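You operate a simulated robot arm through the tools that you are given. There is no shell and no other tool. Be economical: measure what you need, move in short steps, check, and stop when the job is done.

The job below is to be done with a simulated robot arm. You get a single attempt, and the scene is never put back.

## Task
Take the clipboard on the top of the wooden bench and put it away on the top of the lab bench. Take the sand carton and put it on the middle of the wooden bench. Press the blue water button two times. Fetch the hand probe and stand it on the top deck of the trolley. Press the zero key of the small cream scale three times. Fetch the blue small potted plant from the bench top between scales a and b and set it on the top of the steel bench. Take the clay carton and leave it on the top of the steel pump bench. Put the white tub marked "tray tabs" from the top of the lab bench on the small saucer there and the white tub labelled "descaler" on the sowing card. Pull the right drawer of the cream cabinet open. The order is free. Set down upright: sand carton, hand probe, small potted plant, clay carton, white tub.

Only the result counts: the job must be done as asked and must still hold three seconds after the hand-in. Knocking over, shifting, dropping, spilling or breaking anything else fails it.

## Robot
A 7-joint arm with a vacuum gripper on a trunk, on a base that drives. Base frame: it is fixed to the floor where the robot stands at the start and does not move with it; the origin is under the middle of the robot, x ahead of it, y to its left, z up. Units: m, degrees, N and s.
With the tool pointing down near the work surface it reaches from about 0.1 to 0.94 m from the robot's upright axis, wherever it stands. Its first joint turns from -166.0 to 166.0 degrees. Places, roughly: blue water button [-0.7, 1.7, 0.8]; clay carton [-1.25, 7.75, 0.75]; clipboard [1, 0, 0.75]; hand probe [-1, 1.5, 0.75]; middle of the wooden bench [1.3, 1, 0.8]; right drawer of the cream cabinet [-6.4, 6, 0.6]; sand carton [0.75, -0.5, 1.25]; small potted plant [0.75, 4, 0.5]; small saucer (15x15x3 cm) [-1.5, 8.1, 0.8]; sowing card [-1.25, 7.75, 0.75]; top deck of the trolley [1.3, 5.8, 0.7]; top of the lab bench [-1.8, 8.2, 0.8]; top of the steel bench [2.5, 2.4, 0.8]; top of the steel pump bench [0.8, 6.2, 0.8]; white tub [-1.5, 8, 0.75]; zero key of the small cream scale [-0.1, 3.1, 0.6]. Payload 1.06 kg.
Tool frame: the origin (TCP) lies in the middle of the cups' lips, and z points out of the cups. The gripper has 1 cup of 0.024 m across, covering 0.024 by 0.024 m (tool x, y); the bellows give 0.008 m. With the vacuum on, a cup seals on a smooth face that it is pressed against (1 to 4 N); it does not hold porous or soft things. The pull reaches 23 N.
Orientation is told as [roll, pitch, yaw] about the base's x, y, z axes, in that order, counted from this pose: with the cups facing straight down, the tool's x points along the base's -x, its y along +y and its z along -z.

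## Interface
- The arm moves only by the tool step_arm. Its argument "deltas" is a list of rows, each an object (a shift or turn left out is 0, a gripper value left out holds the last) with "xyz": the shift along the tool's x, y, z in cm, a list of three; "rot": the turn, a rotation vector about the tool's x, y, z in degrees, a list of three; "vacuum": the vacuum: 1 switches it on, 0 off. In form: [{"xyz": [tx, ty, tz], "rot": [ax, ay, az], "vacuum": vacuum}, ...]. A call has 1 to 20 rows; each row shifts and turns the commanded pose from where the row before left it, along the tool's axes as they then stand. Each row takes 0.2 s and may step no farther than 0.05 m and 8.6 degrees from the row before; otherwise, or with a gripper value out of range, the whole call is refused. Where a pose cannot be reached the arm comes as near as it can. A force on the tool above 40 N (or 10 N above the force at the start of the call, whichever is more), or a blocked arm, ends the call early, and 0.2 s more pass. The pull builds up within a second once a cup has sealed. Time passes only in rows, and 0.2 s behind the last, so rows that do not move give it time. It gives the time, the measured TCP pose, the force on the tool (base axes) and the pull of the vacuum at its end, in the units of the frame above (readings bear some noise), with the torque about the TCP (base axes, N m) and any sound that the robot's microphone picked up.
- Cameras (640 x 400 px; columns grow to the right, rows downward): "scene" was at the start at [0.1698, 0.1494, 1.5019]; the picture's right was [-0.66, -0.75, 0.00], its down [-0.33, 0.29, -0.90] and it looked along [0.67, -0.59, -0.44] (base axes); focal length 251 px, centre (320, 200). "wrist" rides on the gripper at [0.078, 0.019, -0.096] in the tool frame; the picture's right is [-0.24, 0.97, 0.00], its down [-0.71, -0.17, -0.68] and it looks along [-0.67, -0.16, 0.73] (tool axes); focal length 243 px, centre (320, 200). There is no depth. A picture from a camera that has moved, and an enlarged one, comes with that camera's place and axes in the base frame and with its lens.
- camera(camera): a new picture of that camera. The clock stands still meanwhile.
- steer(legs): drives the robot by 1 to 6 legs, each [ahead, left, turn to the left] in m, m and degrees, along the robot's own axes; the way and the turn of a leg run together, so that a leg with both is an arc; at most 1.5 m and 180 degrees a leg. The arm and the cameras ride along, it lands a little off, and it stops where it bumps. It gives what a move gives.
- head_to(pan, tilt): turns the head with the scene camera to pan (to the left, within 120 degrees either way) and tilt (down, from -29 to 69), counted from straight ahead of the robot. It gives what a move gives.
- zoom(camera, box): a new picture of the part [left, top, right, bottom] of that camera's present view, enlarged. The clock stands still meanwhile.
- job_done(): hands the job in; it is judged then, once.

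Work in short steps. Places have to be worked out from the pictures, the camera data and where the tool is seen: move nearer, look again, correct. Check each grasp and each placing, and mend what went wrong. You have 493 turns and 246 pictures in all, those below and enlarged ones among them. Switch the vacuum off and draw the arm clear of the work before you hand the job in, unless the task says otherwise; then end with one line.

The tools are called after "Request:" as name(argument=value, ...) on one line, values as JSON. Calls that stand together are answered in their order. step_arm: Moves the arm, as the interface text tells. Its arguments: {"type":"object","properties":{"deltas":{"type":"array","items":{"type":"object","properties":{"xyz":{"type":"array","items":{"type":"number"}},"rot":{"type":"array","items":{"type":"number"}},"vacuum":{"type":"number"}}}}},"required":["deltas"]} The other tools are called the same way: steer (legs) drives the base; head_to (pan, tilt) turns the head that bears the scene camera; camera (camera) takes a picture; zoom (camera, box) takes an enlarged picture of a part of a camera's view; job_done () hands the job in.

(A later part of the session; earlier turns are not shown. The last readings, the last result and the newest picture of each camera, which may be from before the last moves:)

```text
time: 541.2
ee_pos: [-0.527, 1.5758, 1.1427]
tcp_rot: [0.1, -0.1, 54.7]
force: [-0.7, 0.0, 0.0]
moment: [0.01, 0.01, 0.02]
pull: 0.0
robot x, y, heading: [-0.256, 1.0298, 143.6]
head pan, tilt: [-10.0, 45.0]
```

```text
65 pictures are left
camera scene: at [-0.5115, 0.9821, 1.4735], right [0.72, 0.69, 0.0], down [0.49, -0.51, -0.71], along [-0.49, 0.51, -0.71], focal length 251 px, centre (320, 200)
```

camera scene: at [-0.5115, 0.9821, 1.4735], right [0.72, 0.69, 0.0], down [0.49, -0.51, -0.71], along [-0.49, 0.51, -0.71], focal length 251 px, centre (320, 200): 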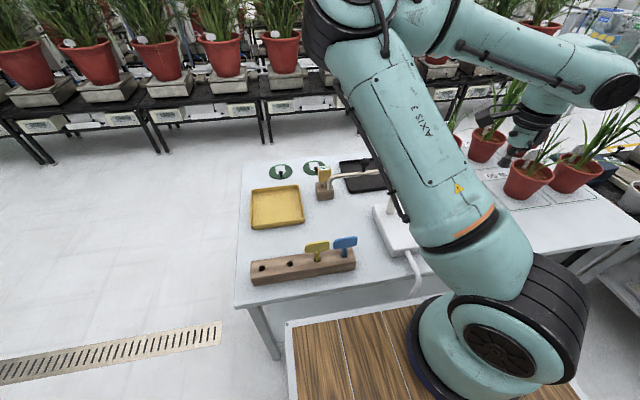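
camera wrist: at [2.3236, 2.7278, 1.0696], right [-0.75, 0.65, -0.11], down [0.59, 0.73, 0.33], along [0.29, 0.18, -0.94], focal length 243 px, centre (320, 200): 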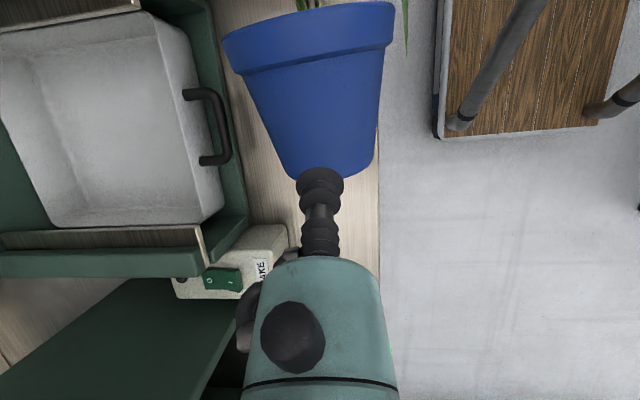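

Request:
zoom(camera="scene", box=[260, 150, 360, 215])

```text
6.15 times, centred on (310, 182) of scene
camera zoom: at [-0.5115, 0.9821, 1.4735], right [0.72, 0.69, 0.0], down [0.49, -0.51, -0.71], along [-0.49, 0.51, -0.71], focal length 1545 px, centre (382, 308)
```

zoom: 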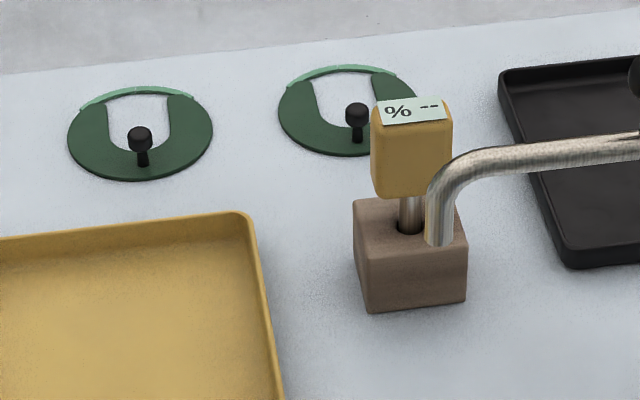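

The hand probe is the yellow-headed meter in a wooden block (top ≈[-1.0,1.52,0.91]). First the blue button: turn tool yaw so the camera faces away from the tap, and move above it.

Request:
step_arm(deltas=[{"rot": [0, 0, -8]}, {"rot": [0, 0, -8]}, {"rot": [0, 0, -8]}, {"rot": [0, 0, -8]}, {"rot": [0, 0, -8]}, {"rot": [0, 0, -8]}, {"rot": [0, 0, -8]}, {"rot": [0, 0, -8]}, {"rot": [0, 0, -8]}, {"rot": [0, 0, -8]}, {"rot": [0, 0, -8]}, {"xyz": [-4.3, -0.4, 0]}, {"xyz": [-4.3, -0.4, 0]}, {"xyz": [-4.3, -0.4, 0]}, {"xyz": [-4.2, -0.2, 0]}])

Request:
camera(camera="wrist")

```text
time: 544.4
ee_pos: [-0.6518, 1.69, 1.142]
tcp_rot: [0.1, 0.0, 142.6]
force: [0.3, -0.6, 1.1]
moment: [0.02, 0.02, 0.02]
pull: 0.0
robot x, y, heading: [-0.2517, 1.0354, 143.3]
head pan, tilt: [-10.0, 45.0]
```

```text
63 pictures are left
camera wrist: at [-0.6024, 1.6274, 1.2394], right [-0.78, -0.63, 0.0], down [-0.46, 0.57, 0.69], along [-0.43, 0.53, -0.73], focal length 243 px, centre (320, 200)
```

wrist: 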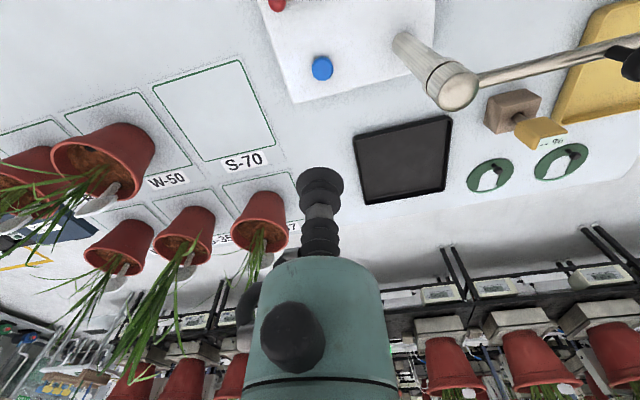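

Button triangulates to ≈[-0.676,1.713,0.80]. Move over it and descend to just above.

Request:
step_arm(deltas=[{"xyz": [-3.3, -0.4, 0]}, {"xyz": [0, 0, 4.5]}, {"xyz": [0, 0, 4.5]}, {"xyz": [0, 0, 4.5]}, {"xyz": [0, 0, 4.5]}, {"xyz": [0, 0, 4.5]}, {"xyz": [0, 0, 4.5]}, {"xyz": [0, 0, 2]}])

Request:
camera(camera="wrist")

```text
time: 546.2
ee_pos: [-0.6806, 1.7167, 0.8512]
tcp_rot: [0.0, 0.1, 142.5]
force: [0.2, -0.4, -0.4]
moment: [0.0, -0.01, -0.01]
pull: 0.1
robot x, y, heading: [-0.2502, 1.0389, 143.6]
head pan, tilt: [-10.0, 45.0]
```

```text
62 pictures are left
camera wrist: at [-0.6295, 1.6528, 0.9487], right [-0.78, -0.63, 0.0], down [-0.46, 0.57, 0.68], along [-0.43, 0.53, -0.73], focal length 243 px, centre (320, 200)
```

wrist: 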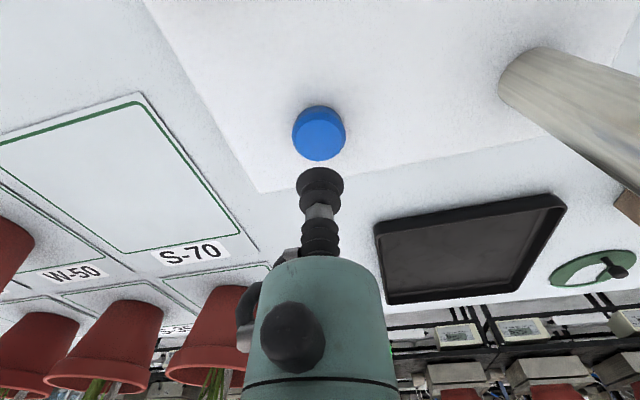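

Aligned. Press down gently.

Request:
step_arm(deltas=[{"xyz": [0, 0, 3.6]}, {"xyz": [0, 0, 0.7]}, {"xyz": [0, 0, 0.6]}, {}])

```text
time: 547.2
ee_pos: [-0.6795, 1.7134, 0.804]
tcp_rot: [0.0, 0.0, 142.6]
force: [-0.2, 0.5, 1.8]
moment: [0.0, 0.01, 0.0]
pull: 0.1
robot x, y, heading: [-0.2533, 1.0355, 143.8]
head pan, tilt: [-10.0, 45.0]
```

Request:
step_arm(deltas=[{"xyz": [0, 0, 0.4]}, {"xyz": [0, 0, 0.4]}, {}])

```text
time: 548.0
ee_pos: [-0.6791, 1.7128, 0.7962]
tcp_rot: [0.0, -0.1, 142.7]
force: [1.4, -0.1, 3.4]
moment: [0.0, 0.04, 0.01]
pull: 0.1
robot x, y, heading: [-0.25, 1.0339, 143.4]
head pan, tilt: [-10.0, 45.0]
heard: click
```

First click. Lift off fully and press again.

Request:
step_arm(deltas=[{"xyz": [0, 0, -2.5]}, {}, {}])

Request:
step_arm(deltas=[{"xyz": [0, 0, 1.5]}, {"xyz": [0, 0, 0.5]}, {"xyz": [0, 0, 0.5]}, {}])

```text
time: 548.8
ee_pos: [-0.6783, 1.7136, 0.8201]
tcp_rot: [0.0, -0.1, 142.6]
force: [0.9, 0.3, 0.1]
moment: [-0.02, -0.02, 0.01]
pull: 0.1
robot x, y, heading: [-0.2498, 1.0333, 143.7]
head pan, tilt: [-10.0, 45.0]
```

```text
time: 549.8
ee_pos: [-0.6787, 1.7135, 0.7951]
tcp_rot: [-0.1, 0.1, 142.5]
force: [-1.2, 0.1, 4.0]
moment: [0.05, -0.01, 0.02]
pull: 0.0
robot x, y, heading: [-0.2461, 1.035, 143.7]
head pan, tilt: [-10.0, 45.0]
heard: click
```

Two clicks done. Rise and move above the hand probe.

Request:
step_arm(deltas=[{"xyz": [0, 0, -4.5]}, {"xyz": [0, 0, -4.5]}, {"xyz": [0, 0, -4.5]}, {"xyz": [0, 0, -4.5]}, {"xyz": [0, 0, -4.5]}, {"xyz": [0, 0, -4.5]}, {"xyz": [0, 0, -4.5]}, {"xyz": [0, 0, -4.5]}, {"xyz": [-1.75, 4.35, 0]}, {"xyz": [-1.75, 4.35, 0]}, {"xyz": [-1.75, 4.35, 0]}, {"xyz": [-1.75, 4.35, 0]}, {"xyz": [-1.75, 4.35, 0]}, {"xyz": [-1.75, 4.35, 0]}, {"xyz": [-1.75, 4.35, 0]}, {"xyz": [-1.75, 4.35, 0]}])

Request:
camera(camera="wrist")

```text
time: 553.2
ee_pos: [-1.0009, 1.5266, 1.1565]
tcp_rot: [0.1, 0.0, 142.4]
force: [1.2, -0.1, -0.1]
moment: [-0.02, -0.02, 0.04]
pull: 0.0
robot x, y, heading: [-0.2513, 1.0365, 143.7]
head pan, tilt: [-10.0, 45.0]
```

```text
61 pictures are left
camera wrist: at [-0.9506, 1.463, 1.253], right [-0.78, -0.63, 0.0], down [-0.46, 0.57, 0.69], along [-0.43, 0.53, -0.73], focal length 243 px, centre (320, 200)
```

wrist: 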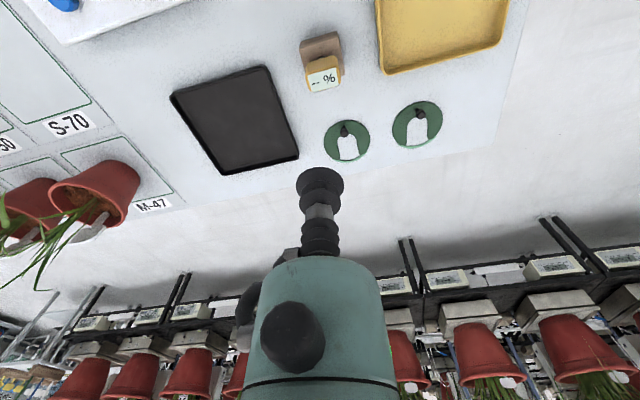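

Spout is ~16 cm away on the near side; fine. Shift 2 cm and descend close.

Request:
step_arm(deltas=[{"xyz": [-2.0, 0.3, 0]}, {"xyz": [0, 0, 4]}, {"xyz": [0, 0, 4]}, {"xyz": [0, 0, 4]}, {"xyz": [0, 0, 4]}, {"xyz": [0, 0, 2.5]}])

Request:
camera(camera="wrist")

```text
time: 554.6
ee_pos: [-1.0193, 1.5319, 0.9707]
tcp_rot: [-0.1, 0.0, 142.5]
force: [1.0, 0.3, 0.7]
moment: [-0.02, 0.01, -0.01]
pull: 0.1
robot x, y, heading: [-0.2534, 1.0294, 143.7]
head pan, tilt: [-10.0, 45.0]
```

```text
60 pictures are left
camera wrist: at [-0.9689, 1.4698, 1.0664], right [-0.78, -0.63, 0.0], down [-0.46, 0.57, 0.68], along [-0.43, 0.53, -0.73], focal length 243 px, centre (320, 200)
```

wrist: 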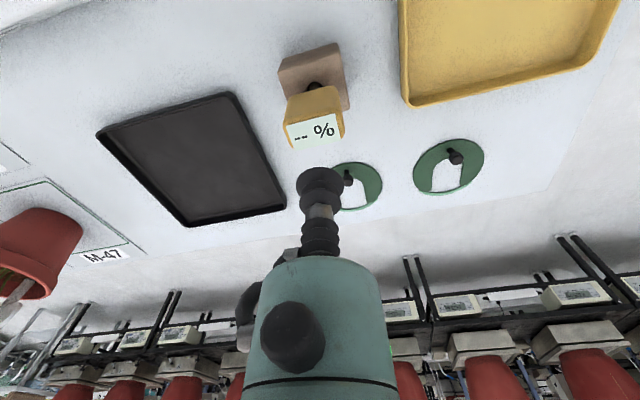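

Zoom the wrist view on the probe head to judge which face can be gripped.

Request:
zoom(camera="wrist", box=[260, 30, 380, 160])

```text
3.08 times, centred on (320, 95) of wrist
camera zoom: at [-0.9689, 1.4698, 1.0664], right [-0.78, -0.63, 0.0], down [-0.46, 0.57, 0.68], along [-0.43, 0.53, -0.73], focal length 746 px, centre (320, 523)
```

zoom: 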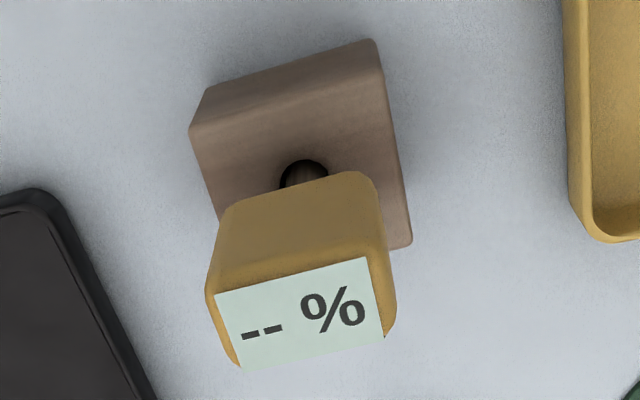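

The top face is about 3.5×2 cm, marginal for the 2.4 cm cup, but try sealing on it.

Request:
step_arm(deltas=[{"xyz": [0, 0.4, 3.5], "vacuum": 1}, {"xyz": [0, 0, 1.2]}, {"xyz": [0, 0, 0.6]}, {"xyz": [0, 0, 0.5]}, {}])

```text
time: 555.8
ee_pos: [-1.0204, 1.5288, 0.9119]
tcp_rot: [0.0, 0.0, 142.6]
force: [0.0, 0.0, 0.3]
moment: [-0.02, 0.02, -0.01]
pull: 0.0
robot x, y, heading: [-0.2535, 1.0313, 143.5]
head pan, tilt: [-10.0, 45.0]
```

Request:
step_arm(deltas=[{"xyz": [0, -0.7, 0]}, {"xyz": [0, 0, 0.4]}, {"xyz": [0, 0, 0.4]}, {"xyz": [0, 0, 0.3]}, {}])

```text
time: 557.0
ee_pos: [-1.0168, 1.5337, 0.9006]
tcp_rot: [0.0, 0.0, 142.6]
force: [0.1, -0.8, -0.7]
moment: [-0.01, 0.01, 0.0]
pull: 0.0
robot x, y, heading: [-0.2538, 1.0336, 143.5]
head pan, tilt: [-10.0, 45.0]
```

Top is lower (≈0.886) at [-1.024,1.5445]. Shift and press.

Request:
step_arm(deltas=[{"xyz": [-1.2, -0.4, 0]}, {"xyz": [0, 0, 0.8]}, {"xyz": [0, 0, 0.5]}, {"xyz": [0, 0, 0.4]}, {}])

```text
time: 558.2
ee_pos: [-1.023, 1.5452, 0.885]
tcp_rot: [0.0, -0.1, 142.6]
force: [1.0, 0.7, 4.1]
moment: [-0.01, -0.01, 0.02]
pull: 23.8
robot x, y, heading: [-0.2527, 1.0347, 143.6]
head pan, tilt: [-10.0, 45.0]
```

Sealed. Lift slowly and check what comes up.

Request:
step_arm(deltas=[{"xyz": [0, 0, -1]}, {"xyz": [0, 0, -2]}, {"xyz": [0, 0, -3]}, {"xyz": [0, 0, -3]}, {}])

Request:
camera(camera="wrist")

```text
time: 559.4
ee_pos: [-1.0253, 1.5453, 0.9748]
tcp_rot: [0.0, -0.1, 142.6]
force: [0.1, -0.5, -0.7]
moment: [-0.01, 0.0, -0.01]
pull: 23.1
robot x, y, heading: [-0.2502, 1.0329, 143.6]
head pan, tilt: [-10.0, 45.0]
```

```text
58 pictures are left
camera wrist: at [-0.9742, 1.4829, 1.0713], right [-0.78, -0.63, 0.0], down [-0.46, 0.57, 0.68], along [-0.43, 0.53, -0.73], focal length 243 px, centre (320, 200)
```

wrist: 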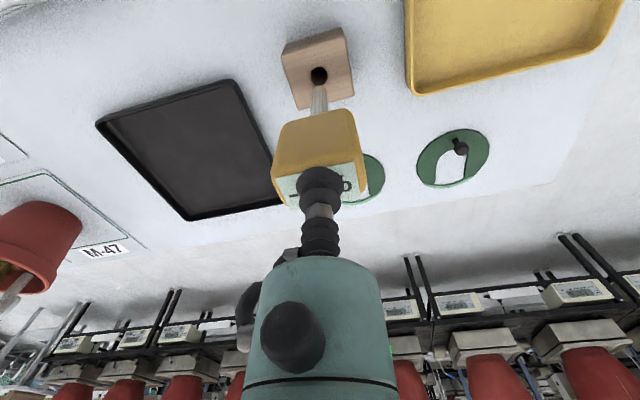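

The probe came out of its block. Raise it fully and look at its whole shape.

Request:
step_arm(deltas=[{"xyz": [0, 0, -4]}, {"xyz": [0, 0, -4]}, {"xyz": [0, 0, -4]}, {"xyz": [0, 0, -4]}, {"xyz": [0, 0, -4]}, {"xyz": [0, 0, -4]}, {"xyz": [0, 0, -4]}, {}])

Request:
head_to(pan=0, tilt=25)

Request:
camera(camera="scene")

```text
time: 561.2
ee_pos: [-1.0269, 1.5459, 1.2556]
tcp_rot: [0.0, 0.0, 142.6]
force: [-1.3, -0.5, -0.4]
moment: [0.02, -0.02, 0.0]
pull: 22.4
robot x, y, heading: [-0.2523, 1.0295, 143.6]
head pan, tilt: [-10.0, 45.0]
```

```text
time: 562.0
ee_pos: [-1.0263, 1.5465, 1.2551]
tcp_rot: [0.0, 0.0, 142.7]
force: [-0.2, 0.7, -0.8]
moment: [0.0, 0.01, -0.01]
pull: 22.9
robot x, y, heading: [-0.2518, 1.0318, 143.3]
head pan, tilt: [0.0, 25.0]
```

```text
57 pictures are left
camera scene: at [-0.5296, 0.9779, 1.504], right [0.59, 0.8, 0.0], down [0.34, -0.25, -0.91], along [-0.73, 0.54, -0.42], focal length 251 px, centre (320, 200)
```

scene: 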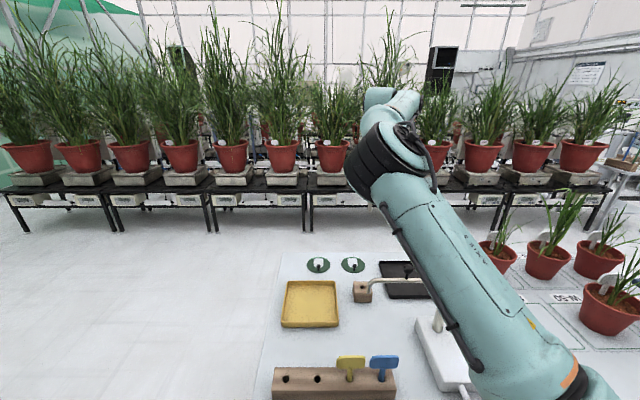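

I'll take it to the trolley and inspect the deck there. Raise more, draw in over the tap, back away, and drive up the main aisle.

Request:
step_arm(deltas=[{"xyz": [0, 0, -4]}, {"xyz": [0, 0, -4]}, {"xyz": [0, 0, -3]}, {"xyz": [4, 0, 0]}, {"xyz": [4, 0, 0]}, {"xyz": [4, 0, 0]}, {"xyz": [4, 0, 0]}, {"xyz": [4, 0, 0]}, {"xyz": [4, -2, 0]}, {"xyz": [3, -3, 0]}, {"xyz": [0, -4, 0]}])

Request:
steer(legs=[[-0.28, 0, 0], [0, -0.3, 0], [0, 0, -90.4], [0.9, -0.16, 0], [1.3, 0, 0]])

```text
time: 564.4
ee_pos: [-0.7554, 1.4495, 1.365]
tcp_rot: [0.0, 0.0, 142.7]
force: [-0.3, -0.4, -0.8]
moment: [0.0, -0.02, 0.03]
pull: 23.0
robot x, y, heading: [-0.2509, 1.0335, 143.6]
head pan, tilt: [0.0, 25.0]
```

```text
time: 582.2
ee_pos: [1.9794, 3.2654, 1.3649]
tcp_rot: [0.0, 0.1, 52.7]
force: [0.0, 0.3, -1.0]
moment: [-0.02, 0.02, 0.0]
pull: 22.6
robot x, y, heading: [1.5628, 2.7631, 53.7]
head pan, tilt: [0.0, 25.0]
```

Request:
steer(legs=[[1.45, 0, -0.5], [0, 0, 90], [1.2, 0.05, 0], [1.1, 0.05, 0], [0, 0, -90]])

Request:
head_to(pan=-15, tilt=40)

Request:
camera(camera="scene")

```text
time: 608.0
ee_pos: [0.8192, 5.6234, 1.3654]
tcp_rot: [0.0, 0.0, 57.3]
force: [-0.3, -0.5, -0.7]
moment: [0.03, -0.02, 0.0]
pull: 23.2
robot x, y, heading: [0.4419, 5.0843, 58.5]
head pan, tilt: [0.0, 25.0]
```

```text
time: 608.8
ee_pos: [0.8195, 5.6238, 1.3651]
tcp_rot: [-0.1, 0.1, 57.3]
force: [-0.5, 0.9, -0.4]
moment: [-0.02, 0.03, -0.04]
pull: 22.8
robot x, y, heading: [0.4433, 5.0846, 58.3]
head pan, tilt: [-15.0, 40.0]
```

```text
56 pictures are left
camera scene: at [0.3814, 5.3416, 1.4808], right [0.69, -0.73, 0.0], down [-0.47, -0.44, -0.77], along [0.56, 0.53, -0.64], focal length 251 px, centre (320, 200)
```

scene: 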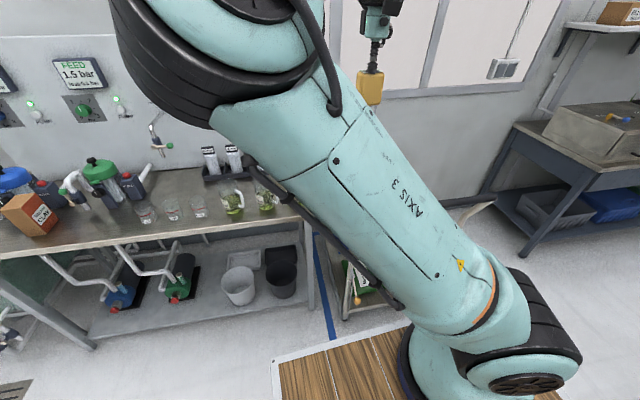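

The arm hides the trolley; move the tool right over it and use the wrist camera.

Request:
step_arm(deltas=[{"xyz": [0, -4.2, 0]}, {"xyz": [0, -4.2, 0]}, {"xyz": [0, -4.2, 0]}, {"xyz": [0, -4.2, 0]}, {"xyz": [0, -4.2, 0]}, {"xyz": [0, -4.2, 0]}])

Request:
camera(camera="wrist")

```text
time: 610.2
ee_pos: [1.0337, 5.4863, 1.3645]
tcp_rot: [0.0, 0.0, 57.5]
force: [0.0, 0.8, -0.7]
moment: [0.02, -0.04, -0.01]
pull: 22.7
robot x, y, heading: [0.4455, 5.0855, 58.5]
head pan, tilt: [-15.0, 40.0]
```

```text
55 pictures are left
camera wrist: at [0.9755, 5.4315, 1.4609], right [-0.69, 0.72, 0.0], down [0.53, 0.5, 0.68], along [0.49, 0.47, -0.73], focal length 243 px, centre (320, 200)
```

wrist: 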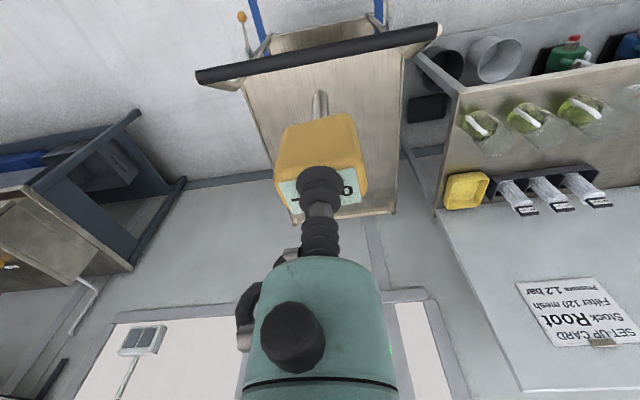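

Deck is plain. Check the probe's lower end with a scene zoom.

Request:
zoom(camera="scene", box=[400, 40, 540, 200])

```text
2.50 times, centred on (470, 120) of scene
camera zoom: at [0.3807, 5.3418, 1.4807], right [0.69, -0.73, 0.0], down [-0.47, -0.44, -0.77], along [0.56, 0.53, -0.64], focal length 628 px, centre (-55, 400)
```

zoom: 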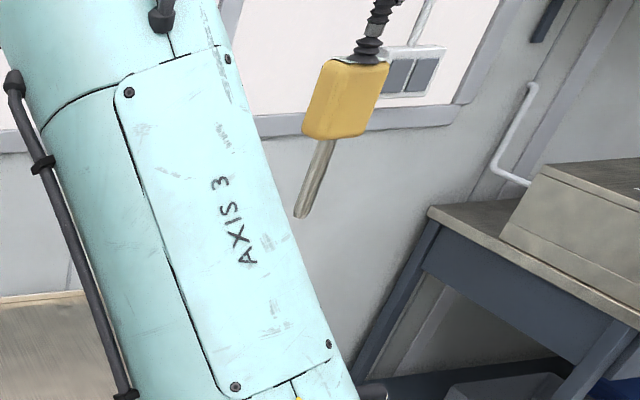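

No holder on the deck; the probe has a flat-ended rod. I'll try standing it freely and carefully. Move closer to the trolley first.

Request:
steer(legs=[[0, 0, -5.2], [0.22, 0.05, 0]])

```text
time: 612.4
ee_pos: [1.1637, 5.6409, 1.3633]
tcp_rot: [0.0, 0.0, 52.1]
force: [-0.2, 0.9, -0.7]
moment: [-0.02, -0.02, -0.01]
pull: 22.9
robot x, y, heading: [0.5401, 5.2965, 53.0]
head pan, tilt: [-15.0, 40.0]
```

Move over the deck's centre and lower.

Request:
step_arm(deltas=[{"xyz": [-3.73, -0.52, 0]}, {"xyz": [-3.73, -0.52, 0]}, {"xyz": [-3.73, -0.52, 0]}, {"xyz": [-3.73, -0.52, 0]}, {"xyz": [0, 0, 4]}, {"xyz": [0, 0, 4]}, {"xyz": [0, 0, 4]}, {"xyz": [0, 0, 4]}, {"xyz": [0, 0, 4]}, {"xyz": [0, 0, 4]}, {"xyz": [0, 0, 4]}, {"xyz": [0, 0, 4]}, {"xyz": [0, 0, 4]}, {"xyz": [0, 0, 4]}, {"xyz": [0, 0, 2.5]}, {}])

Request:
camera(camera="wrist")

```text
time: 615.8
ee_pos: [1.2744, 5.7454, 0.9379]
tcp_rot: [0.0, -0.1, 52.1]
force: [-1.1, 0.9, -1.1]
moment: [0.0, -0.01, 0.0]
pull: 22.8
robot x, y, heading: [0.5405, 5.2942, 53.3]
head pan, tilt: [-15.0, 40.0]
```

```text
53 pictures are left
camera wrist: at [1.2101, 5.6953, 1.0348], right [-0.62, 0.78, 0.0], down [0.57, 0.45, 0.68], along [0.54, 0.43, -0.73], focal length 243 px, centre (320, 200)
```

wrist: 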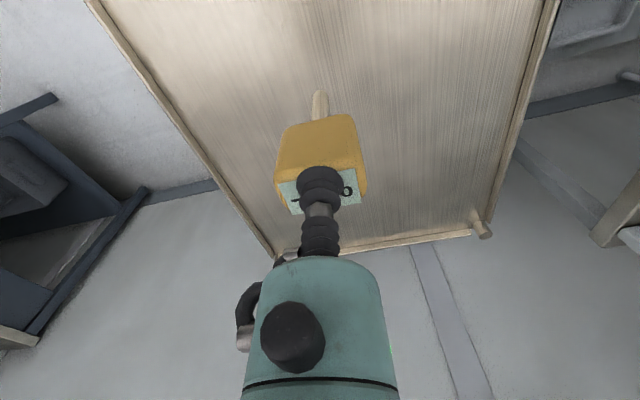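

Lower in steps until contact.

Request:
step_arm(deltas=[{"xyz": [0, 0, 3]}, {"xyz": [0, 0, 2]}, {"xyz": [0, 0, 1]}, {}])

Request:
step_arm(deltas=[{"xyz": [0, 0, 0.7]}, {"xyz": [0, 0, 0.7]}, {}])

Request:
step_arm(deltas=[{"xyz": [0, 0, 0.7]}, {"xyz": [0, 0, 0.7]}, {}])

```text
time: 616.8
ee_pos: [1.272, 5.7453, 0.8781]
tcp_rot: [0.0, 0.0, 52.2]
force: [0.7, 0.2, 0.3]
moment: [-0.01, -0.02, -0.02]
pull: 23.2
robot x, y, heading: [0.5387, 5.2992, 53.1]
head pan, tilt: [-15.0, 40.0]
```

```text
time: 617.6
ee_pos: [1.2702, 5.746, 0.8643]
tcp_rot: [0.0, 0.0, 52.1]
force: [0.1, 0.3, -1.0]
moment: [0.01, -0.02, -0.02]
pull: 22.8
robot x, y, heading: [0.5417, 5.2993, 53.2]
head pan, tilt: [-15.0, 40.0]
```

```text
time: 618.4
ee_pos: [1.2718, 5.7458, 0.8504]
tcp_rot: [0.0, 0.0, 52.2]
force: [-0.9, 0.4, -1.2]
moment: [0.02, 0.0, 0.0]
pull: 22.4
robot x, y, heading: [0.5386, 5.2972, 53.0]
head pan, tilt: [-15.0, 40.0]
```

Request:
step_arm(deltas=[{"xyz": [0, 0, 0.6]}, {"xyz": [0, 0, 0.6]}, {}])

Request:
step_arm(deltas=[{"xyz": [0, 0, 0.5]}, {"xyz": [0, 0, 0.5]}, {}])

```text
time: 619.2
ee_pos: [1.2705, 5.7443, 0.8389]
tcp_rot: [-0.1, 0.0, 52.0]
force: [-0.3, 0.4, -0.5]
moment: [0.02, 0.02, 0.02]
pull: 22.9
robot x, y, heading: [0.5405, 5.2968, 53.1]
head pan, tilt: [-15.0, 40.0]
```

```text
time: 620.0
ee_pos: [1.2702, 5.746, 0.8304]
tcp_rot: [-0.1, -0.1, 52.1]
force: [-0.1, -0.8, 19.4]
moment: [-0.04, 0.0, 0.0]
pull: 22.4
robot x, y, heading: [0.5418, 5.3004, 53.2]
head pan, tilt: [-15.0, 40.0]
```

Contact. Ease to light pressure, release, and rise slowly straight up.

Request:
step_arm(deltas=[{"xyz": [0, 0, -0.3]}, {}])

Request:
step_arm(deltas=[{"vacuum": 0}, {}, {}, {}, {"xyz": [0, 0, -0.3]}, {"xyz": [0, 0, -0.3]}, {"xyz": [0, 0, -0.5]}, {"xyz": [0, 0, -1]}, {}])

Request:
camera(camera="wrist")

```text
time: 620.6
ee_pos: [1.2697, 5.746, 0.831]
tcp_rot: [0.1, 0.1, 52.1]
force: [-0.1, 0.6, -0.9]
moment: [-0.02, 0.01, -0.03]
pull: 22.4
robot x, y, heading: [0.5407, 5.2985, 53.1]
head pan, tilt: [-15.0, 40.0]
```

```text
time: 622.6
ee_pos: [1.2711, 5.7462, 0.8528]
tcp_rot: [0.0, 0.0, 52.1]
force: [0.0, 0.3, -0.3]
moment: [0.02, 0.0, -0.01]
pull: 0.0
robot x, y, heading: [0.5427, 5.2982, 53.0]
head pan, tilt: [-15.0, 40.0]
```

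```text
52 pictures are left
camera wrist: at [1.2077, 5.6965, 0.9503], right [-0.62, 0.78, 0.0], down [0.57, 0.45, 0.68], along [0.54, 0.43, -0.73], focal length 243 px, centre (320, 200)
```

wrist: 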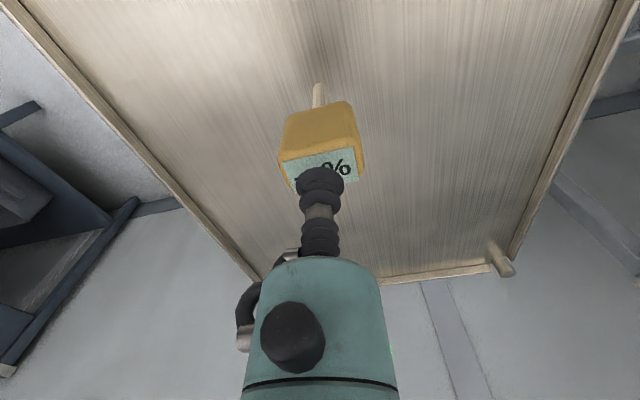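

It stands by itself. Rise further and wait a few seconds to confirm.

Request:
step_arm(deltas=[{"xyz": [0, 0, -2]}, {"xyz": [0, 0, -4]}, {"xyz": [0, 0, -4]}, {"xyz": [0, 0, -4]}, {"xyz": [0, 0, -4]}, {"xyz": [0, 0, -4]}, {"xyz": [0, 0, -4]}, {"xyz": [0, 0, -4]}, {"xyz": [0, 0, -4]}, {}, {}, {}, {}, {}, {}, {}])

Request:
camera(camera="wrist")

```text
time: 626.0
ee_pos: [1.2697, 5.747, 1.1924]
tcp_rot: [0.1, 0.0, 52.1]
force: [0.5, 0.5, 0.1]
moment: [0.01, 0.02, -0.01]
pull: 0.0
robot x, y, heading: [0.5384, 5.2991, 53.3]
head pan, tilt: [-15.0, 40.0]
```

```text
51 pictures are left
camera wrist: at [1.2068, 5.6967, 1.2894], right [-0.62, 0.78, 0.0], down [0.57, 0.45, 0.68], along [0.54, 0.43, -0.73], focal length 243 px, centre (320, 200)
```

wrist: 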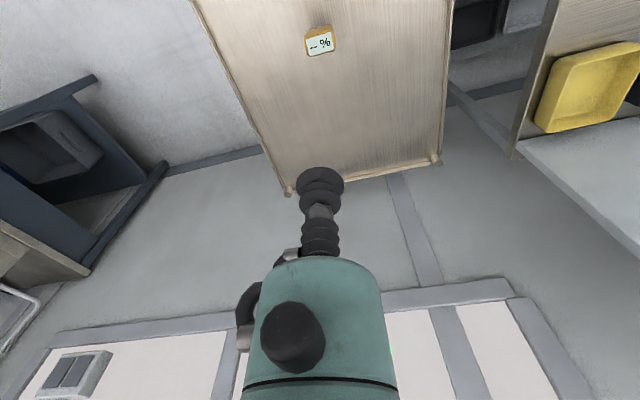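

Probe stands firmly. Retract and reverse down the left aisle toward the small scale.

Request:
step_arm(deltas=[{"xyz": [4.5, 0, 0]}, {"xyz": [4.5, 0, 0]}, {"xyz": [4.5, 0, 0]}, {"xyz": [4.5, 0, 0]}, {"xyz": [4.5, 0, 0]}, {"xyz": [4.5, 0, 0]}])

Request:
steer(legs=[[-0.5, 0, 0], [-1.0, -0.05, 0], [-0.9, -0.05, 0]])

Request:
head_to(pan=-85, tilt=45)

Request:
camera(camera="scene")

```text
time: 627.4
ee_pos: [1.1085, 5.5327, 1.1929]
tcp_rot: [-0.1, -0.1, 52.3]
force: [-0.3, -0.4, 0.0]
moment: [0.02, -0.02, 0.01]
pull: 0.0
robot x, y, heading: [0.5397, 5.2972, 53.1]
head pan, tilt: [-15.0, 40.0]
```

```text
time: 639.4
ee_pos: [-0.2449, 3.5808, 1.1929]
tcp_rot: [0.0, 0.0, 51.1]
force: [-0.1, 0.4, -0.2]
moment: [0.03, 0.02, 0.0]
pull: 0.1
robot x, y, heading: [-0.8153, 3.3513, 52.0]
head pan, tilt: [-15.0, 40.0]
```

```text
time: 640.8
ee_pos: [-0.2448, 3.5798, 1.1933]
tcp_rot: [0.0, 0.0, 51.2]
force: [0.3, 0.4, -0.7]
moment: [0.01, -0.01, 0.0]
pull: 0.1
robot x, y, heading: [-0.8175, 3.3547, 52.1]
head pan, tilt: [-85.0, 45.0]
```

```text
50 pictures are left
camera scene: at [-0.8513, 3.5172, 1.4735], right [-0.54, -0.84, 0.0], down [-0.59, 0.38, -0.71], along [0.59, -0.38, -0.71], focal length 251 px, centre (320, 200)
```

scene: 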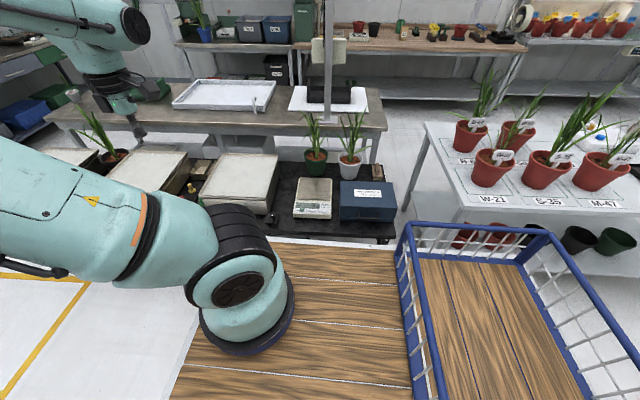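

The plant is visible upright on the steel bench. Zoom on the small scale's keys.

Request:
zoom(camera="scene", box=[285, 170, 345, 225])

```text
7.27 times, centred on (315, 198) of scene
camera zoom: at [-0.8513, 3.5172, 1.4735], right [-0.54, -0.84, 0.0], down [-0.59, 0.38, -0.71], along [0.59, -0.38, -0.71], focal length 1826 px, centre (356, 218)
```

zoom: 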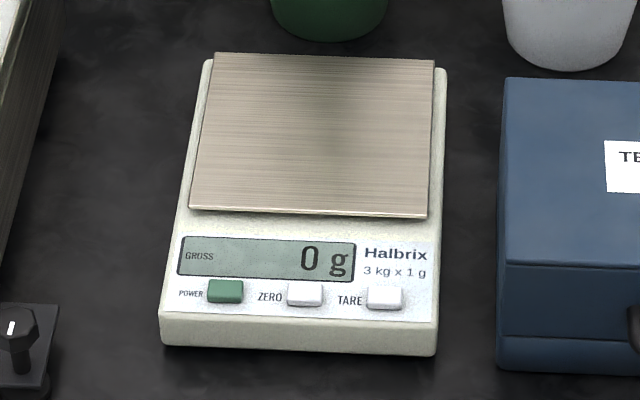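

ZERO is the middle white key at ≈[-0.148,3.104]. Move the base 12 cm closer, set natural yaw, and go above the key.

Request:
steer(legs=[[0, -0.12, 0.8]])

Request:
step_arm(deltas=[{"rot": [0, 0, 8]}, {"rot": [0, 0, 8]}, {"rot": [0, 0, 8]}, {"rot": [0, 0, 8]}, {"rot": [0, 0, 8]}, {"rot": [0, 0, 8]}, {"rot": [0, 0, 8]}, {"rot": [0, 0, 8]}, {"rot": [0, 0, 8]}, {"rot": [0, 0, 8]}, {"rot": [0, 0, 8]}])

Request:
step_arm(deltas=[{"xyz": [-2.7, -3.6, 0]}, {"xyz": [-2.7, -3.6, 0]}, {"xyz": [-2.7, -3.6, 0]}, {"xyz": [-2.7, -3.6, 0]}, {"xyz": [-2.7, -3.6, 0]}, {"xyz": [-2.7, -3.6, 0]}, {"xyz": [-2.7, -3.6, 0]}, {"xyz": [-2.7, -3.6, 0]}, {"xyz": [0, 0, 4]}, {"xyz": [0, 0, 4]}, {"xyz": [0, 0, 4]}, {"xyz": [0, 0, 4]}, {"xyz": [0, 0, 4]}])

Request:
camera(camera="wrist")

```text
time: 642.0
ee_pos: [-0.1532, 3.518, 1.1932]
tcp_rot: [0.0, -0.1, 52.1]
force: [-0.7, 0.5, 0.0]
moment: [0.0, -0.01, -0.02]
pull: 0.1
robot x, y, heading: [-0.7207, 3.2757, 52.9]
head pan, tilt: [-85.0, 45.0]
```

```text
time: 644.4
ee_pos: [-0.1549, 3.5169, 1.1949]
tcp_rot: [0.0, 0.1, -36.0]
force: [0.1, 1.1, -0.6]
moment: [-0.04, 0.01, 0.01]
pull: 0.0
robot x, y, heading: [-0.7203, 3.2823, 53.1]
head pan, tilt: [-85.0, 45.0]
```

```text
time: 647.2
ee_pos: [-0.1474, 3.1597, 0.9902]
tcp_rot: [-0.1, 0.0, -35.8]
force: [0.0, -0.3, 0.3]
moment: [0.0, 0.0, -0.02]
pull: 0.0
robot x, y, heading: [-0.7208, 3.2845, 53.1]
head pan, tilt: [-85.0, 45.0]
```

```text
48 pictures are left
camera wrist: at [-0.2001, 3.2201, 1.0877], right [0.76, 0.65, 0.0], down [0.47, -0.55, 0.68], along [0.44, -0.52, -0.73], focal length 243 px, centre (320, 200)
```

wrist: 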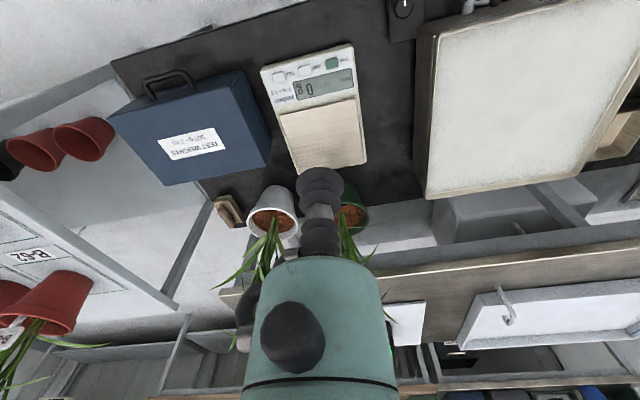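

Zero key triangulates to ≈[-0.1315,3.093,0.559]. Align and descend close.

Request:
step_arm(deltas=[{"xyz": [-2.6, -2.25, 0]}, {"xyz": [-2.6, -2.25, 0]}, {"xyz": [0, 0, 4.5]}, {"xyz": [0, 0, 4.5]}, {"xyz": [0, 0, 4.5]}, {"xyz": [0, 0, 4.5]}, {"xyz": [0, 0, 4.5]}, {"xyz": [0, 0, 4.5]}, {"xyz": [0, 0, 4.5]}, {"xyz": [0, 0, 4.5]}])

Request:
camera(camera="wrist")

```text
time: 649.4
ee_pos: [-0.1319, 3.0904, 0.6336]
tcp_rot: [0.0, 0.0, -36.0]
force: [-0.4, 0.1, -0.3]
moment: [-0.05, 0.01, 0.0]
pull: 0.0
robot x, y, heading: [-0.7209, 3.2797, 53.3]
head pan, tilt: [-85.0, 45.0]
```

```text
47 pictures are left
camera wrist: at [-0.1846, 3.1512, 0.7297], right [0.76, 0.65, 0.0], down [0.47, -0.55, 0.68], along [0.44, -0.52, -0.73], focal length 243 px, centre (320, 200)
```

wrist: 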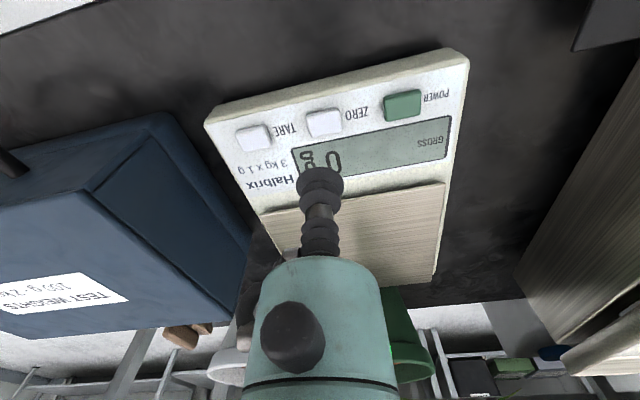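

Aligned. Descend and press until the click.

Request:
step_arm(deltas=[{"xyz": [0, 0.3, 4]}, {"xyz": [0, 0, 2.5]}, {"xyz": [0, 0, 0.7]}, {"xyz": [0, 0, 0.4]}, {}])

```text
time: 650.6
ee_pos: [-0.1294, 3.0921, 0.5578]
tcp_rot: [0.1, -0.1, -35.9]
force: [-1.2, -0.8, 4.6]
moment: [0.04, -0.01, 0.0]
pull: 0.0
robot x, y, heading: [-0.7233, 3.282, 53.2]
head pan, tilt: [-85.0, 45.0]
heard: click
```

First click. Lift off and repeat.

Request:
step_arm(deltas=[{"xyz": [0, 0, -2]}, {}, {}])

Request:
step_arm(deltas=[{"xyz": [0, 0, 1.2]}, {"xyz": [0, 0, 0.5]}, {"xyz": [0, 0, 0.3]}, {}])

Request:
step_arm(deltas=[{"xyz": [0, 0, -2]}, {}, {}])

```text
time: 651.4
ee_pos: [-0.1297, 3.0921, 0.5779]
tcp_rot: [0.0, 0.1, -36.0]
force: [1.3, 0.0, 0.0]
moment: [0.02, 0.04, 0.01]
pull: 0.0
robot x, y, heading: [-0.7236, 3.2752, 53.1]
head pan, tilt: [-85.0, 45.0]
```

```text
time: 652.4
ee_pos: [-0.1297, 3.093, 0.5566]
tcp_rot: [0.1, 0.0, -36.0]
force: [0.0, -0.3, 5.6]
moment: [-0.04, 0.01, 0.0]
pull: 0.1
robot x, y, heading: [-0.7231, 3.2774, 53.4]
head pan, tilt: [-85.0, 45.0]
heard: click
```

```text
time: 653.2
ee_pos: [-0.1305, 3.096, 0.5758]
tcp_rot: [0.1, 0.1, -35.9]
force: [-0.6, 0.7, 0.2]
moment: [-0.02, 0.03, 0.03]
pull: 0.1
robot x, y, heading: [-0.7218, 3.2776, 53.1]
head pan, tilt: [-85.0, 45.0]
```

Second click. Third press.

Request:
step_arm(deltas=[{"xyz": [0, 0, 1.2]}, {"xyz": [0, 0, 0.5]}, {"xyz": [0, 0, 0.3]}, {}])

Request:
step_arm(deltas=[{"xyz": [0, 0, -3]}, {"xyz": [0, 0, -4.5]}, {"xyz": [0, 0, -4.5]}, {"xyz": [0, 0, -4.5]}, {"xyz": [0, 0, -4.5]}, {"xyz": [0, 0, -4.5]}, {"xyz": [0, 0, -4.5]}, {"xyz": [0, 0, -4.5]}, {"xyz": [0, 0, -4.5]}, {"xyz": [0, 0, -4.5]}, {"xyz": [0, 0, -4.5]}, {"xyz": [0, 0, -4.5]}])

Request:
camera(camera="wrist")

```text
time: 654.2
ee_pos: [-0.1296, 3.0932, 0.5556]
tcp_rot: [-0.1, 0.0, -35.9]
force: [0.0, 1.7, 5.0]
moment: [-0.03, 0.0, 0.02]
pull: 0.1
robot x, y, heading: [-0.7239, 3.2803, 53.1]
head pan, tilt: [-85.0, 45.0]
heard: click
```

```text
time: 656.8
ee_pos: [-0.1284, 3.0924, 1.0796]
tcp_rot: [0.0, 0.2, -35.9]
force: [0.6, 0.4, 0.0]
moment: [0.0, 0.0, 0.0]
pull: 0.1
robot x, y, heading: [-0.7228, 3.28, 52.9]
head pan, tilt: [-85.0, 45.0]
```

```text
46 pictures are left
camera wrist: at [-0.1809, 3.1542, 1.1777], right [0.76, 0.65, 0.0], down [0.47, -0.55, 0.68], along [0.44, -0.52, -0.73], focal length 243 px, centre (320, 200)
```

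wrist: 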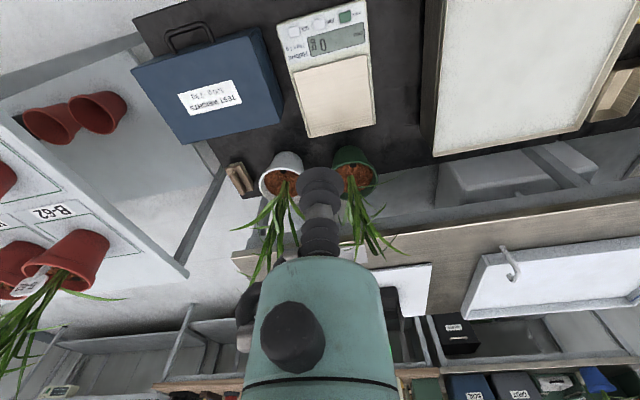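

All three clicks done. Last: the cabinet drawer. Retract the arm, drive up the aisle, turn left and head west; then look.

Request:
step_arm(deltas=[{"xyz": [4.5, 0, 0]}, {"xyz": [4.5, 0, 0]}, {"xyz": [4.5, 0, 0]}, {"xyz": [4, 2, 0]}, {"xyz": [0, 4.5, 0]}, {"xyz": [0, 4.5, 0]}])

Request:
steer(legs=[[0, 0.25, 0], [1.2, 0, 0], [1.05, -0.02, 0], [0, 0, 90], [1.4, 0, 0], [1.4, 0, 0]])

Request:
head_to(pan=25, tilt=15)

Request:
camera(camera="scene")

```text
time: 658.2
ee_pos: [-0.2032, 3.2853, 1.0836]
tcp_rot: [-0.1, 0.1, -35.9]
force: [0.1, 0.8, 0.6]
moment: [0.02, -0.04, -0.01]
pull: 0.0
robot x, y, heading: [-0.7185, 3.2803, 52.9]
head pan, tilt: [-85.0, 45.0]
```

```text
time: 687.5
ee_pos: [-1.8354, 7.3135, 1.0843]
tcp_rot: [0.1, 0.0, 56.8]
force: [-0.6, -0.2, -0.9]
moment: [0.0, -0.01, 0.01]
pull: 0.1
robot x, y, heading: [-1.8064, 6.8014, 145.8]
head pan, tilt: [-85.0, 45.0]
```

```text
time: 689.4
ee_pos: [-1.8358, 7.3143, 1.0838]
tcp_rot: [0.1, 0.1, 56.9]
force: [0.2, 0.4, 0.7]
moment: [0.0, 0.0, 0.0]
pull: 0.0
robot x, y, heading: [-1.8043, 6.7947, 145.6]
head pan, tilt: [25.0, 15.0]
```

```text
45 pictures are left
camera scene: at [-2.0999, 6.6954, 1.5203], right [0.16, 0.99, 0.0], down [0.26, -0.04, -0.97], along [-0.95, 0.16, -0.26], focal length 251 px, centre (320, 200)
```

scene: 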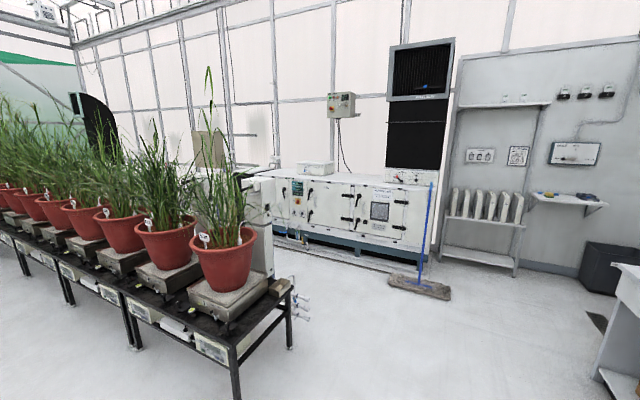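

Cabinet is behind the plant row along the far wall. Approach via the aisle past the plant bench's end.

Request:
steer(legs=[[0, 0, -2.4], [1.4, 0.22, 0], [0, 0, 90], [0.8, -0.65, 0]])

Request:
head_to(pan=-20, tilt=22)

Request:
camera(camera="scene")

```text
time: 705.7
ee_pos: [-4.5733, 7.13, 1.0835]
tcp_rot: [0.1, 0.0, 146.2]
force: [-0.2, -0.8, 0.0]
moment: [0.03, -0.01, 0.01]
pull: 0.0
robot x, y, heading: [-4.0607, 7.1523, -124.4]
head pan, tilt: [25.0, 15.0]
```

```text
time: 706.8
ee_pos: [-4.5735, 7.1288, 1.0837]
tcp_rot: [-0.1, 0.1, 146.1]
force: [-0.4, 0.2, 0.5]
moment: [0.02, 0.04, -0.01]
pull: 0.0
robot x, y, heading: [-4.0533, 7.1554, -124.9]
head pan, tilt: [-20.0, 22.0]
```

```text
44 pictures are left
camera scene: at [-4.0167, 6.897, 1.5089], right [-0.58, 0.82, 0.0], down [0.31, 0.22, -0.93], along [-0.76, -0.53, -0.37], focal length 251 px, centre (320, 200)
```

scene: 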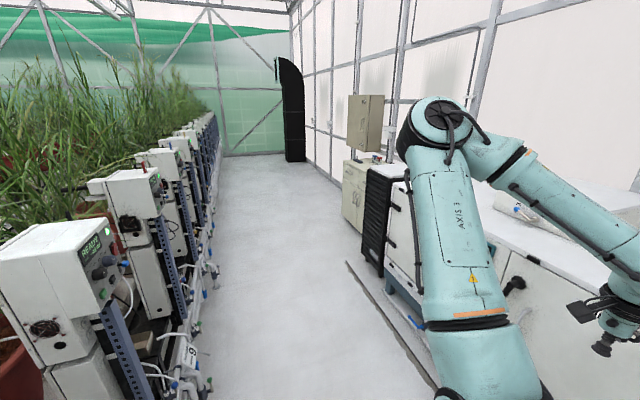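

The cream cabinet is ahead on the right. Drive on 1.1 m and look closer.

Request:
steer(legs=[[1.1, 0, -2]])

Request:
head_to(pan=-35, tilt=32)

Request:
camera(camera="scene")

```text
time: 712.5
ee_pos: [-5.2315, 6.2716, 1.0837]
tcp_rot: [0.0, 0.1, 142.7]
force: [-1.0, 0.0, -0.4]
moment: [0.02, -0.01, 0.0]
pull: 0.1
robot x, y, heading: [-4.7143, 6.2668, -128.3]
head pan, tilt: [-20.0, 22.0]
```

```text
time: 713.2
ee_pos: [-5.2313, 6.2719, 1.084]
tcp_rot: [0.0, 0.1, 142.8]
force: [-0.4, 0.0, -0.7]
moment: [-0.01, 0.02, -0.02]
pull: 0.0
robot x, y, heading: [-4.714, 6.2642, -128.3]
head pan, tilt: [-35.0, 32.0]
```

```text
43 pictures are left
camera scene: at [-4.6958, 6.0304, 1.493], right [-0.29, 0.96, 0.0], down [0.51, 0.15, -0.85], along [-0.81, -0.25, -0.53], focal length 251 px, centre (320, 200)
```

scene: 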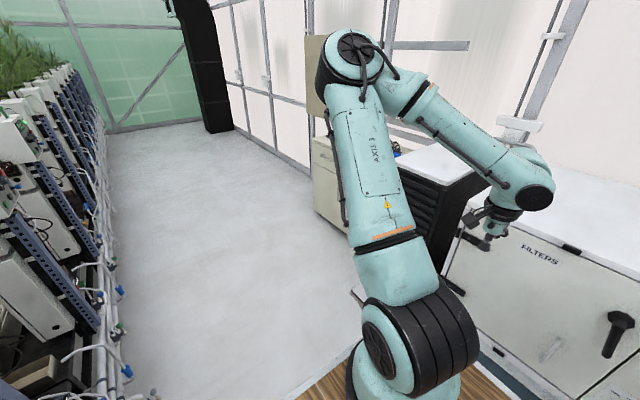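

Request:
steer(legs=[[0.95, 0, 1]])

Request:
head_to(pan=-88, tilt=38)

Request:
camera(camera="scene")

```text
time: 718.2
ee_pos: [-5.829, 5.515, 1.0831]
tcp_rot: [0.0, 0.1, 142.7]
force: [0.3, 0.4, 0.0]
moment: [-0.02, 0.0, -0.04]
pull: 0.0
robot x, y, heading: [-5.3116, 5.5084, -128.2]
head pan, tilt: [-35.0, 32.0]
```

```text
time: 719.5
ee_pos: [-5.8276, 5.5161, 1.0843]
tcp_rot: [0.0, 0.0, 142.7]
force: [0.5, 0.6, -0.2]
moment: [-0.02, 0.01, -0.01]
pull: 0.1
robot x, y, heading: [-5.3113, 5.507, -128.5]
head pan, tilt: [-88.0, 38.0]
```

```text
42 pictures are left
camera scene: at [-5.2773, 5.3498, 1.4837], right [0.59, 0.81, 0.0], down [0.5, -0.36, -0.79], along [-0.64, 0.47, -0.62], focal length 251 px, centre (320, 200)
```

scene: 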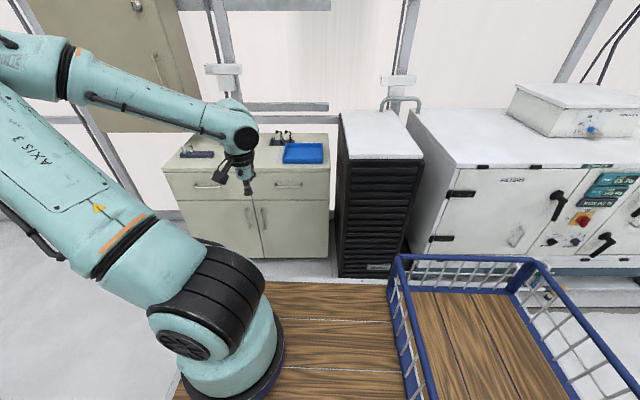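

The cream cabinet's right drawer is directly abeam (≈[-6.35,5.92,0.65]). Zoom for details.

Request:
zoom(camera="scene", box=[160, 130, 340, 270])

```text
2.86 times, centred on (250, 200) of scene
camera zoom: at [-5.2773, 5.3498, 1.4837], right [0.59, 0.81, 0.0], down [0.5, -0.36, -0.79], along [-0.64, 0.47, -0.62], focal length 717 px, centre (520, 200)
```

zoom: 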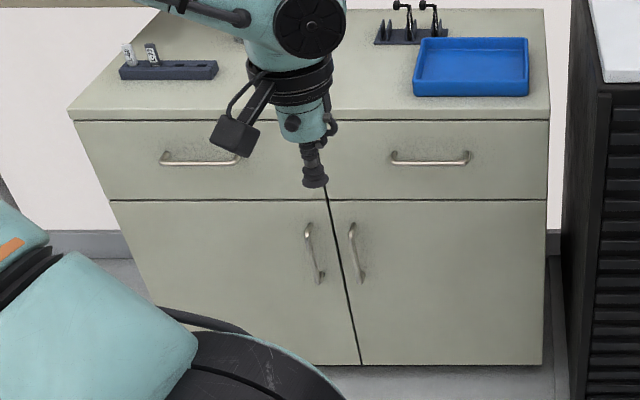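

Panel spans z 0.54–0.73 with its handle at 0.645; I'll seal just above the handle at ≈[-6.361,5.922,0.695]. Extend and tilt the tool to horizontal as with the plant.

Request:
step_arm(deltas=[{"rot": [0, 0, -8]}, {"rot": [0, 0, -8]}, {"rot": [0, 0, -8]}, {"rot": [0, 0, -8]}, {"rot": [0, 0, -8]}, {"rot": [0, 0, -8]}, {"rot": [0, 0, -8]}, {"rot": [0, 0, -8]}, {"rot": [0, 0, -8]}, {"rot": [0, 0, -8]}, {"rot": [0, 0, -8]}, {"xyz": [0, -4.6, 0]}, {"xyz": [0, -4.6, 0]}, {"xyz": [0, -4.6, 0]}, {"xyz": [0, -4.6, 0]}, {"xyz": [0, -4.6, 0]}, {"xyz": [0, -4.6, 0]}])

Request:
step_arm(deltas=[{"rot": [8, 0, 0]}, {"rot": [8, 0, 0]}, {"rot": [8, 0, 0]}, {"rot": [8, 0, 0]}, {"rot": [8, 0, 0]}, {"rot": [8, 0, 0]}, {"xyz": [0, 3.34, 3.01]}, {"xyz": [0, 3.34, 3.01]}, {"xyz": [0, 3.34, 3.01]}, {"xyz": [0, 3.34, 3.01]}, {"rot": [7, 0, 0]}, {"rot": [7, 0, 0]}, {"rot": [7, 0, 0]}, {"rot": [7, 0, 0]}, {"rot": [7, 0, 0]}, {"rot": [7, 0, 0]}])

Request:
camera(camera="wrist")

```text
time: 723.1
ee_pos: [-6.0426, 5.6901, 1.0806]
tcp_rot: [0.0, 0.0, -129.3]
force: [-0.3, -0.4, 0.9]
moment: [0.0, 0.03, -0.02]
pull: 0.0
robot x, y, heading: [-5.3107, 5.5092, -128.2]
head pan, tilt: [-88.0, 38.0]
```

```text
time: 726.5
ee_pos: [-6.0398, 5.6905, 0.904]
tcp_rot: [-90.2, 0.1, -129.4]
force: [-0.2, 0.4, 0.0]
moment: [0.0, -0.01, -0.01]
pull: 0.1
robot x, y, heading: [-5.31, 5.5049, -128.6]
head pan, tilt: [-88.0, 38.0]
```

```text
40 pictures are left
camera wrist: at [-5.9185, 5.6913, 0.8866], right [-0.15, -0.18, -0.97], down [0.08, -0.98, 0.17], along [-0.99, -0.05, 0.16], focal length 243 px, centre (320, 200)
```

wrist: 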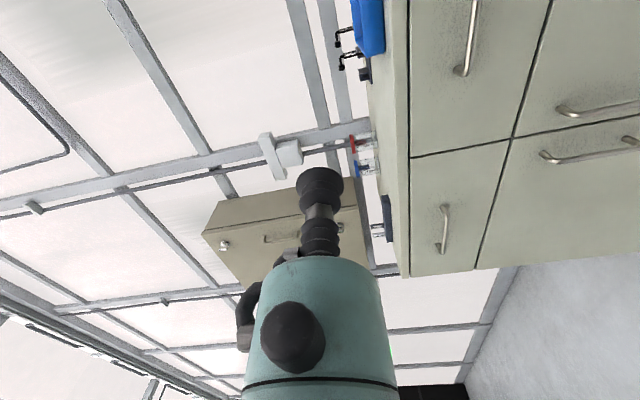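

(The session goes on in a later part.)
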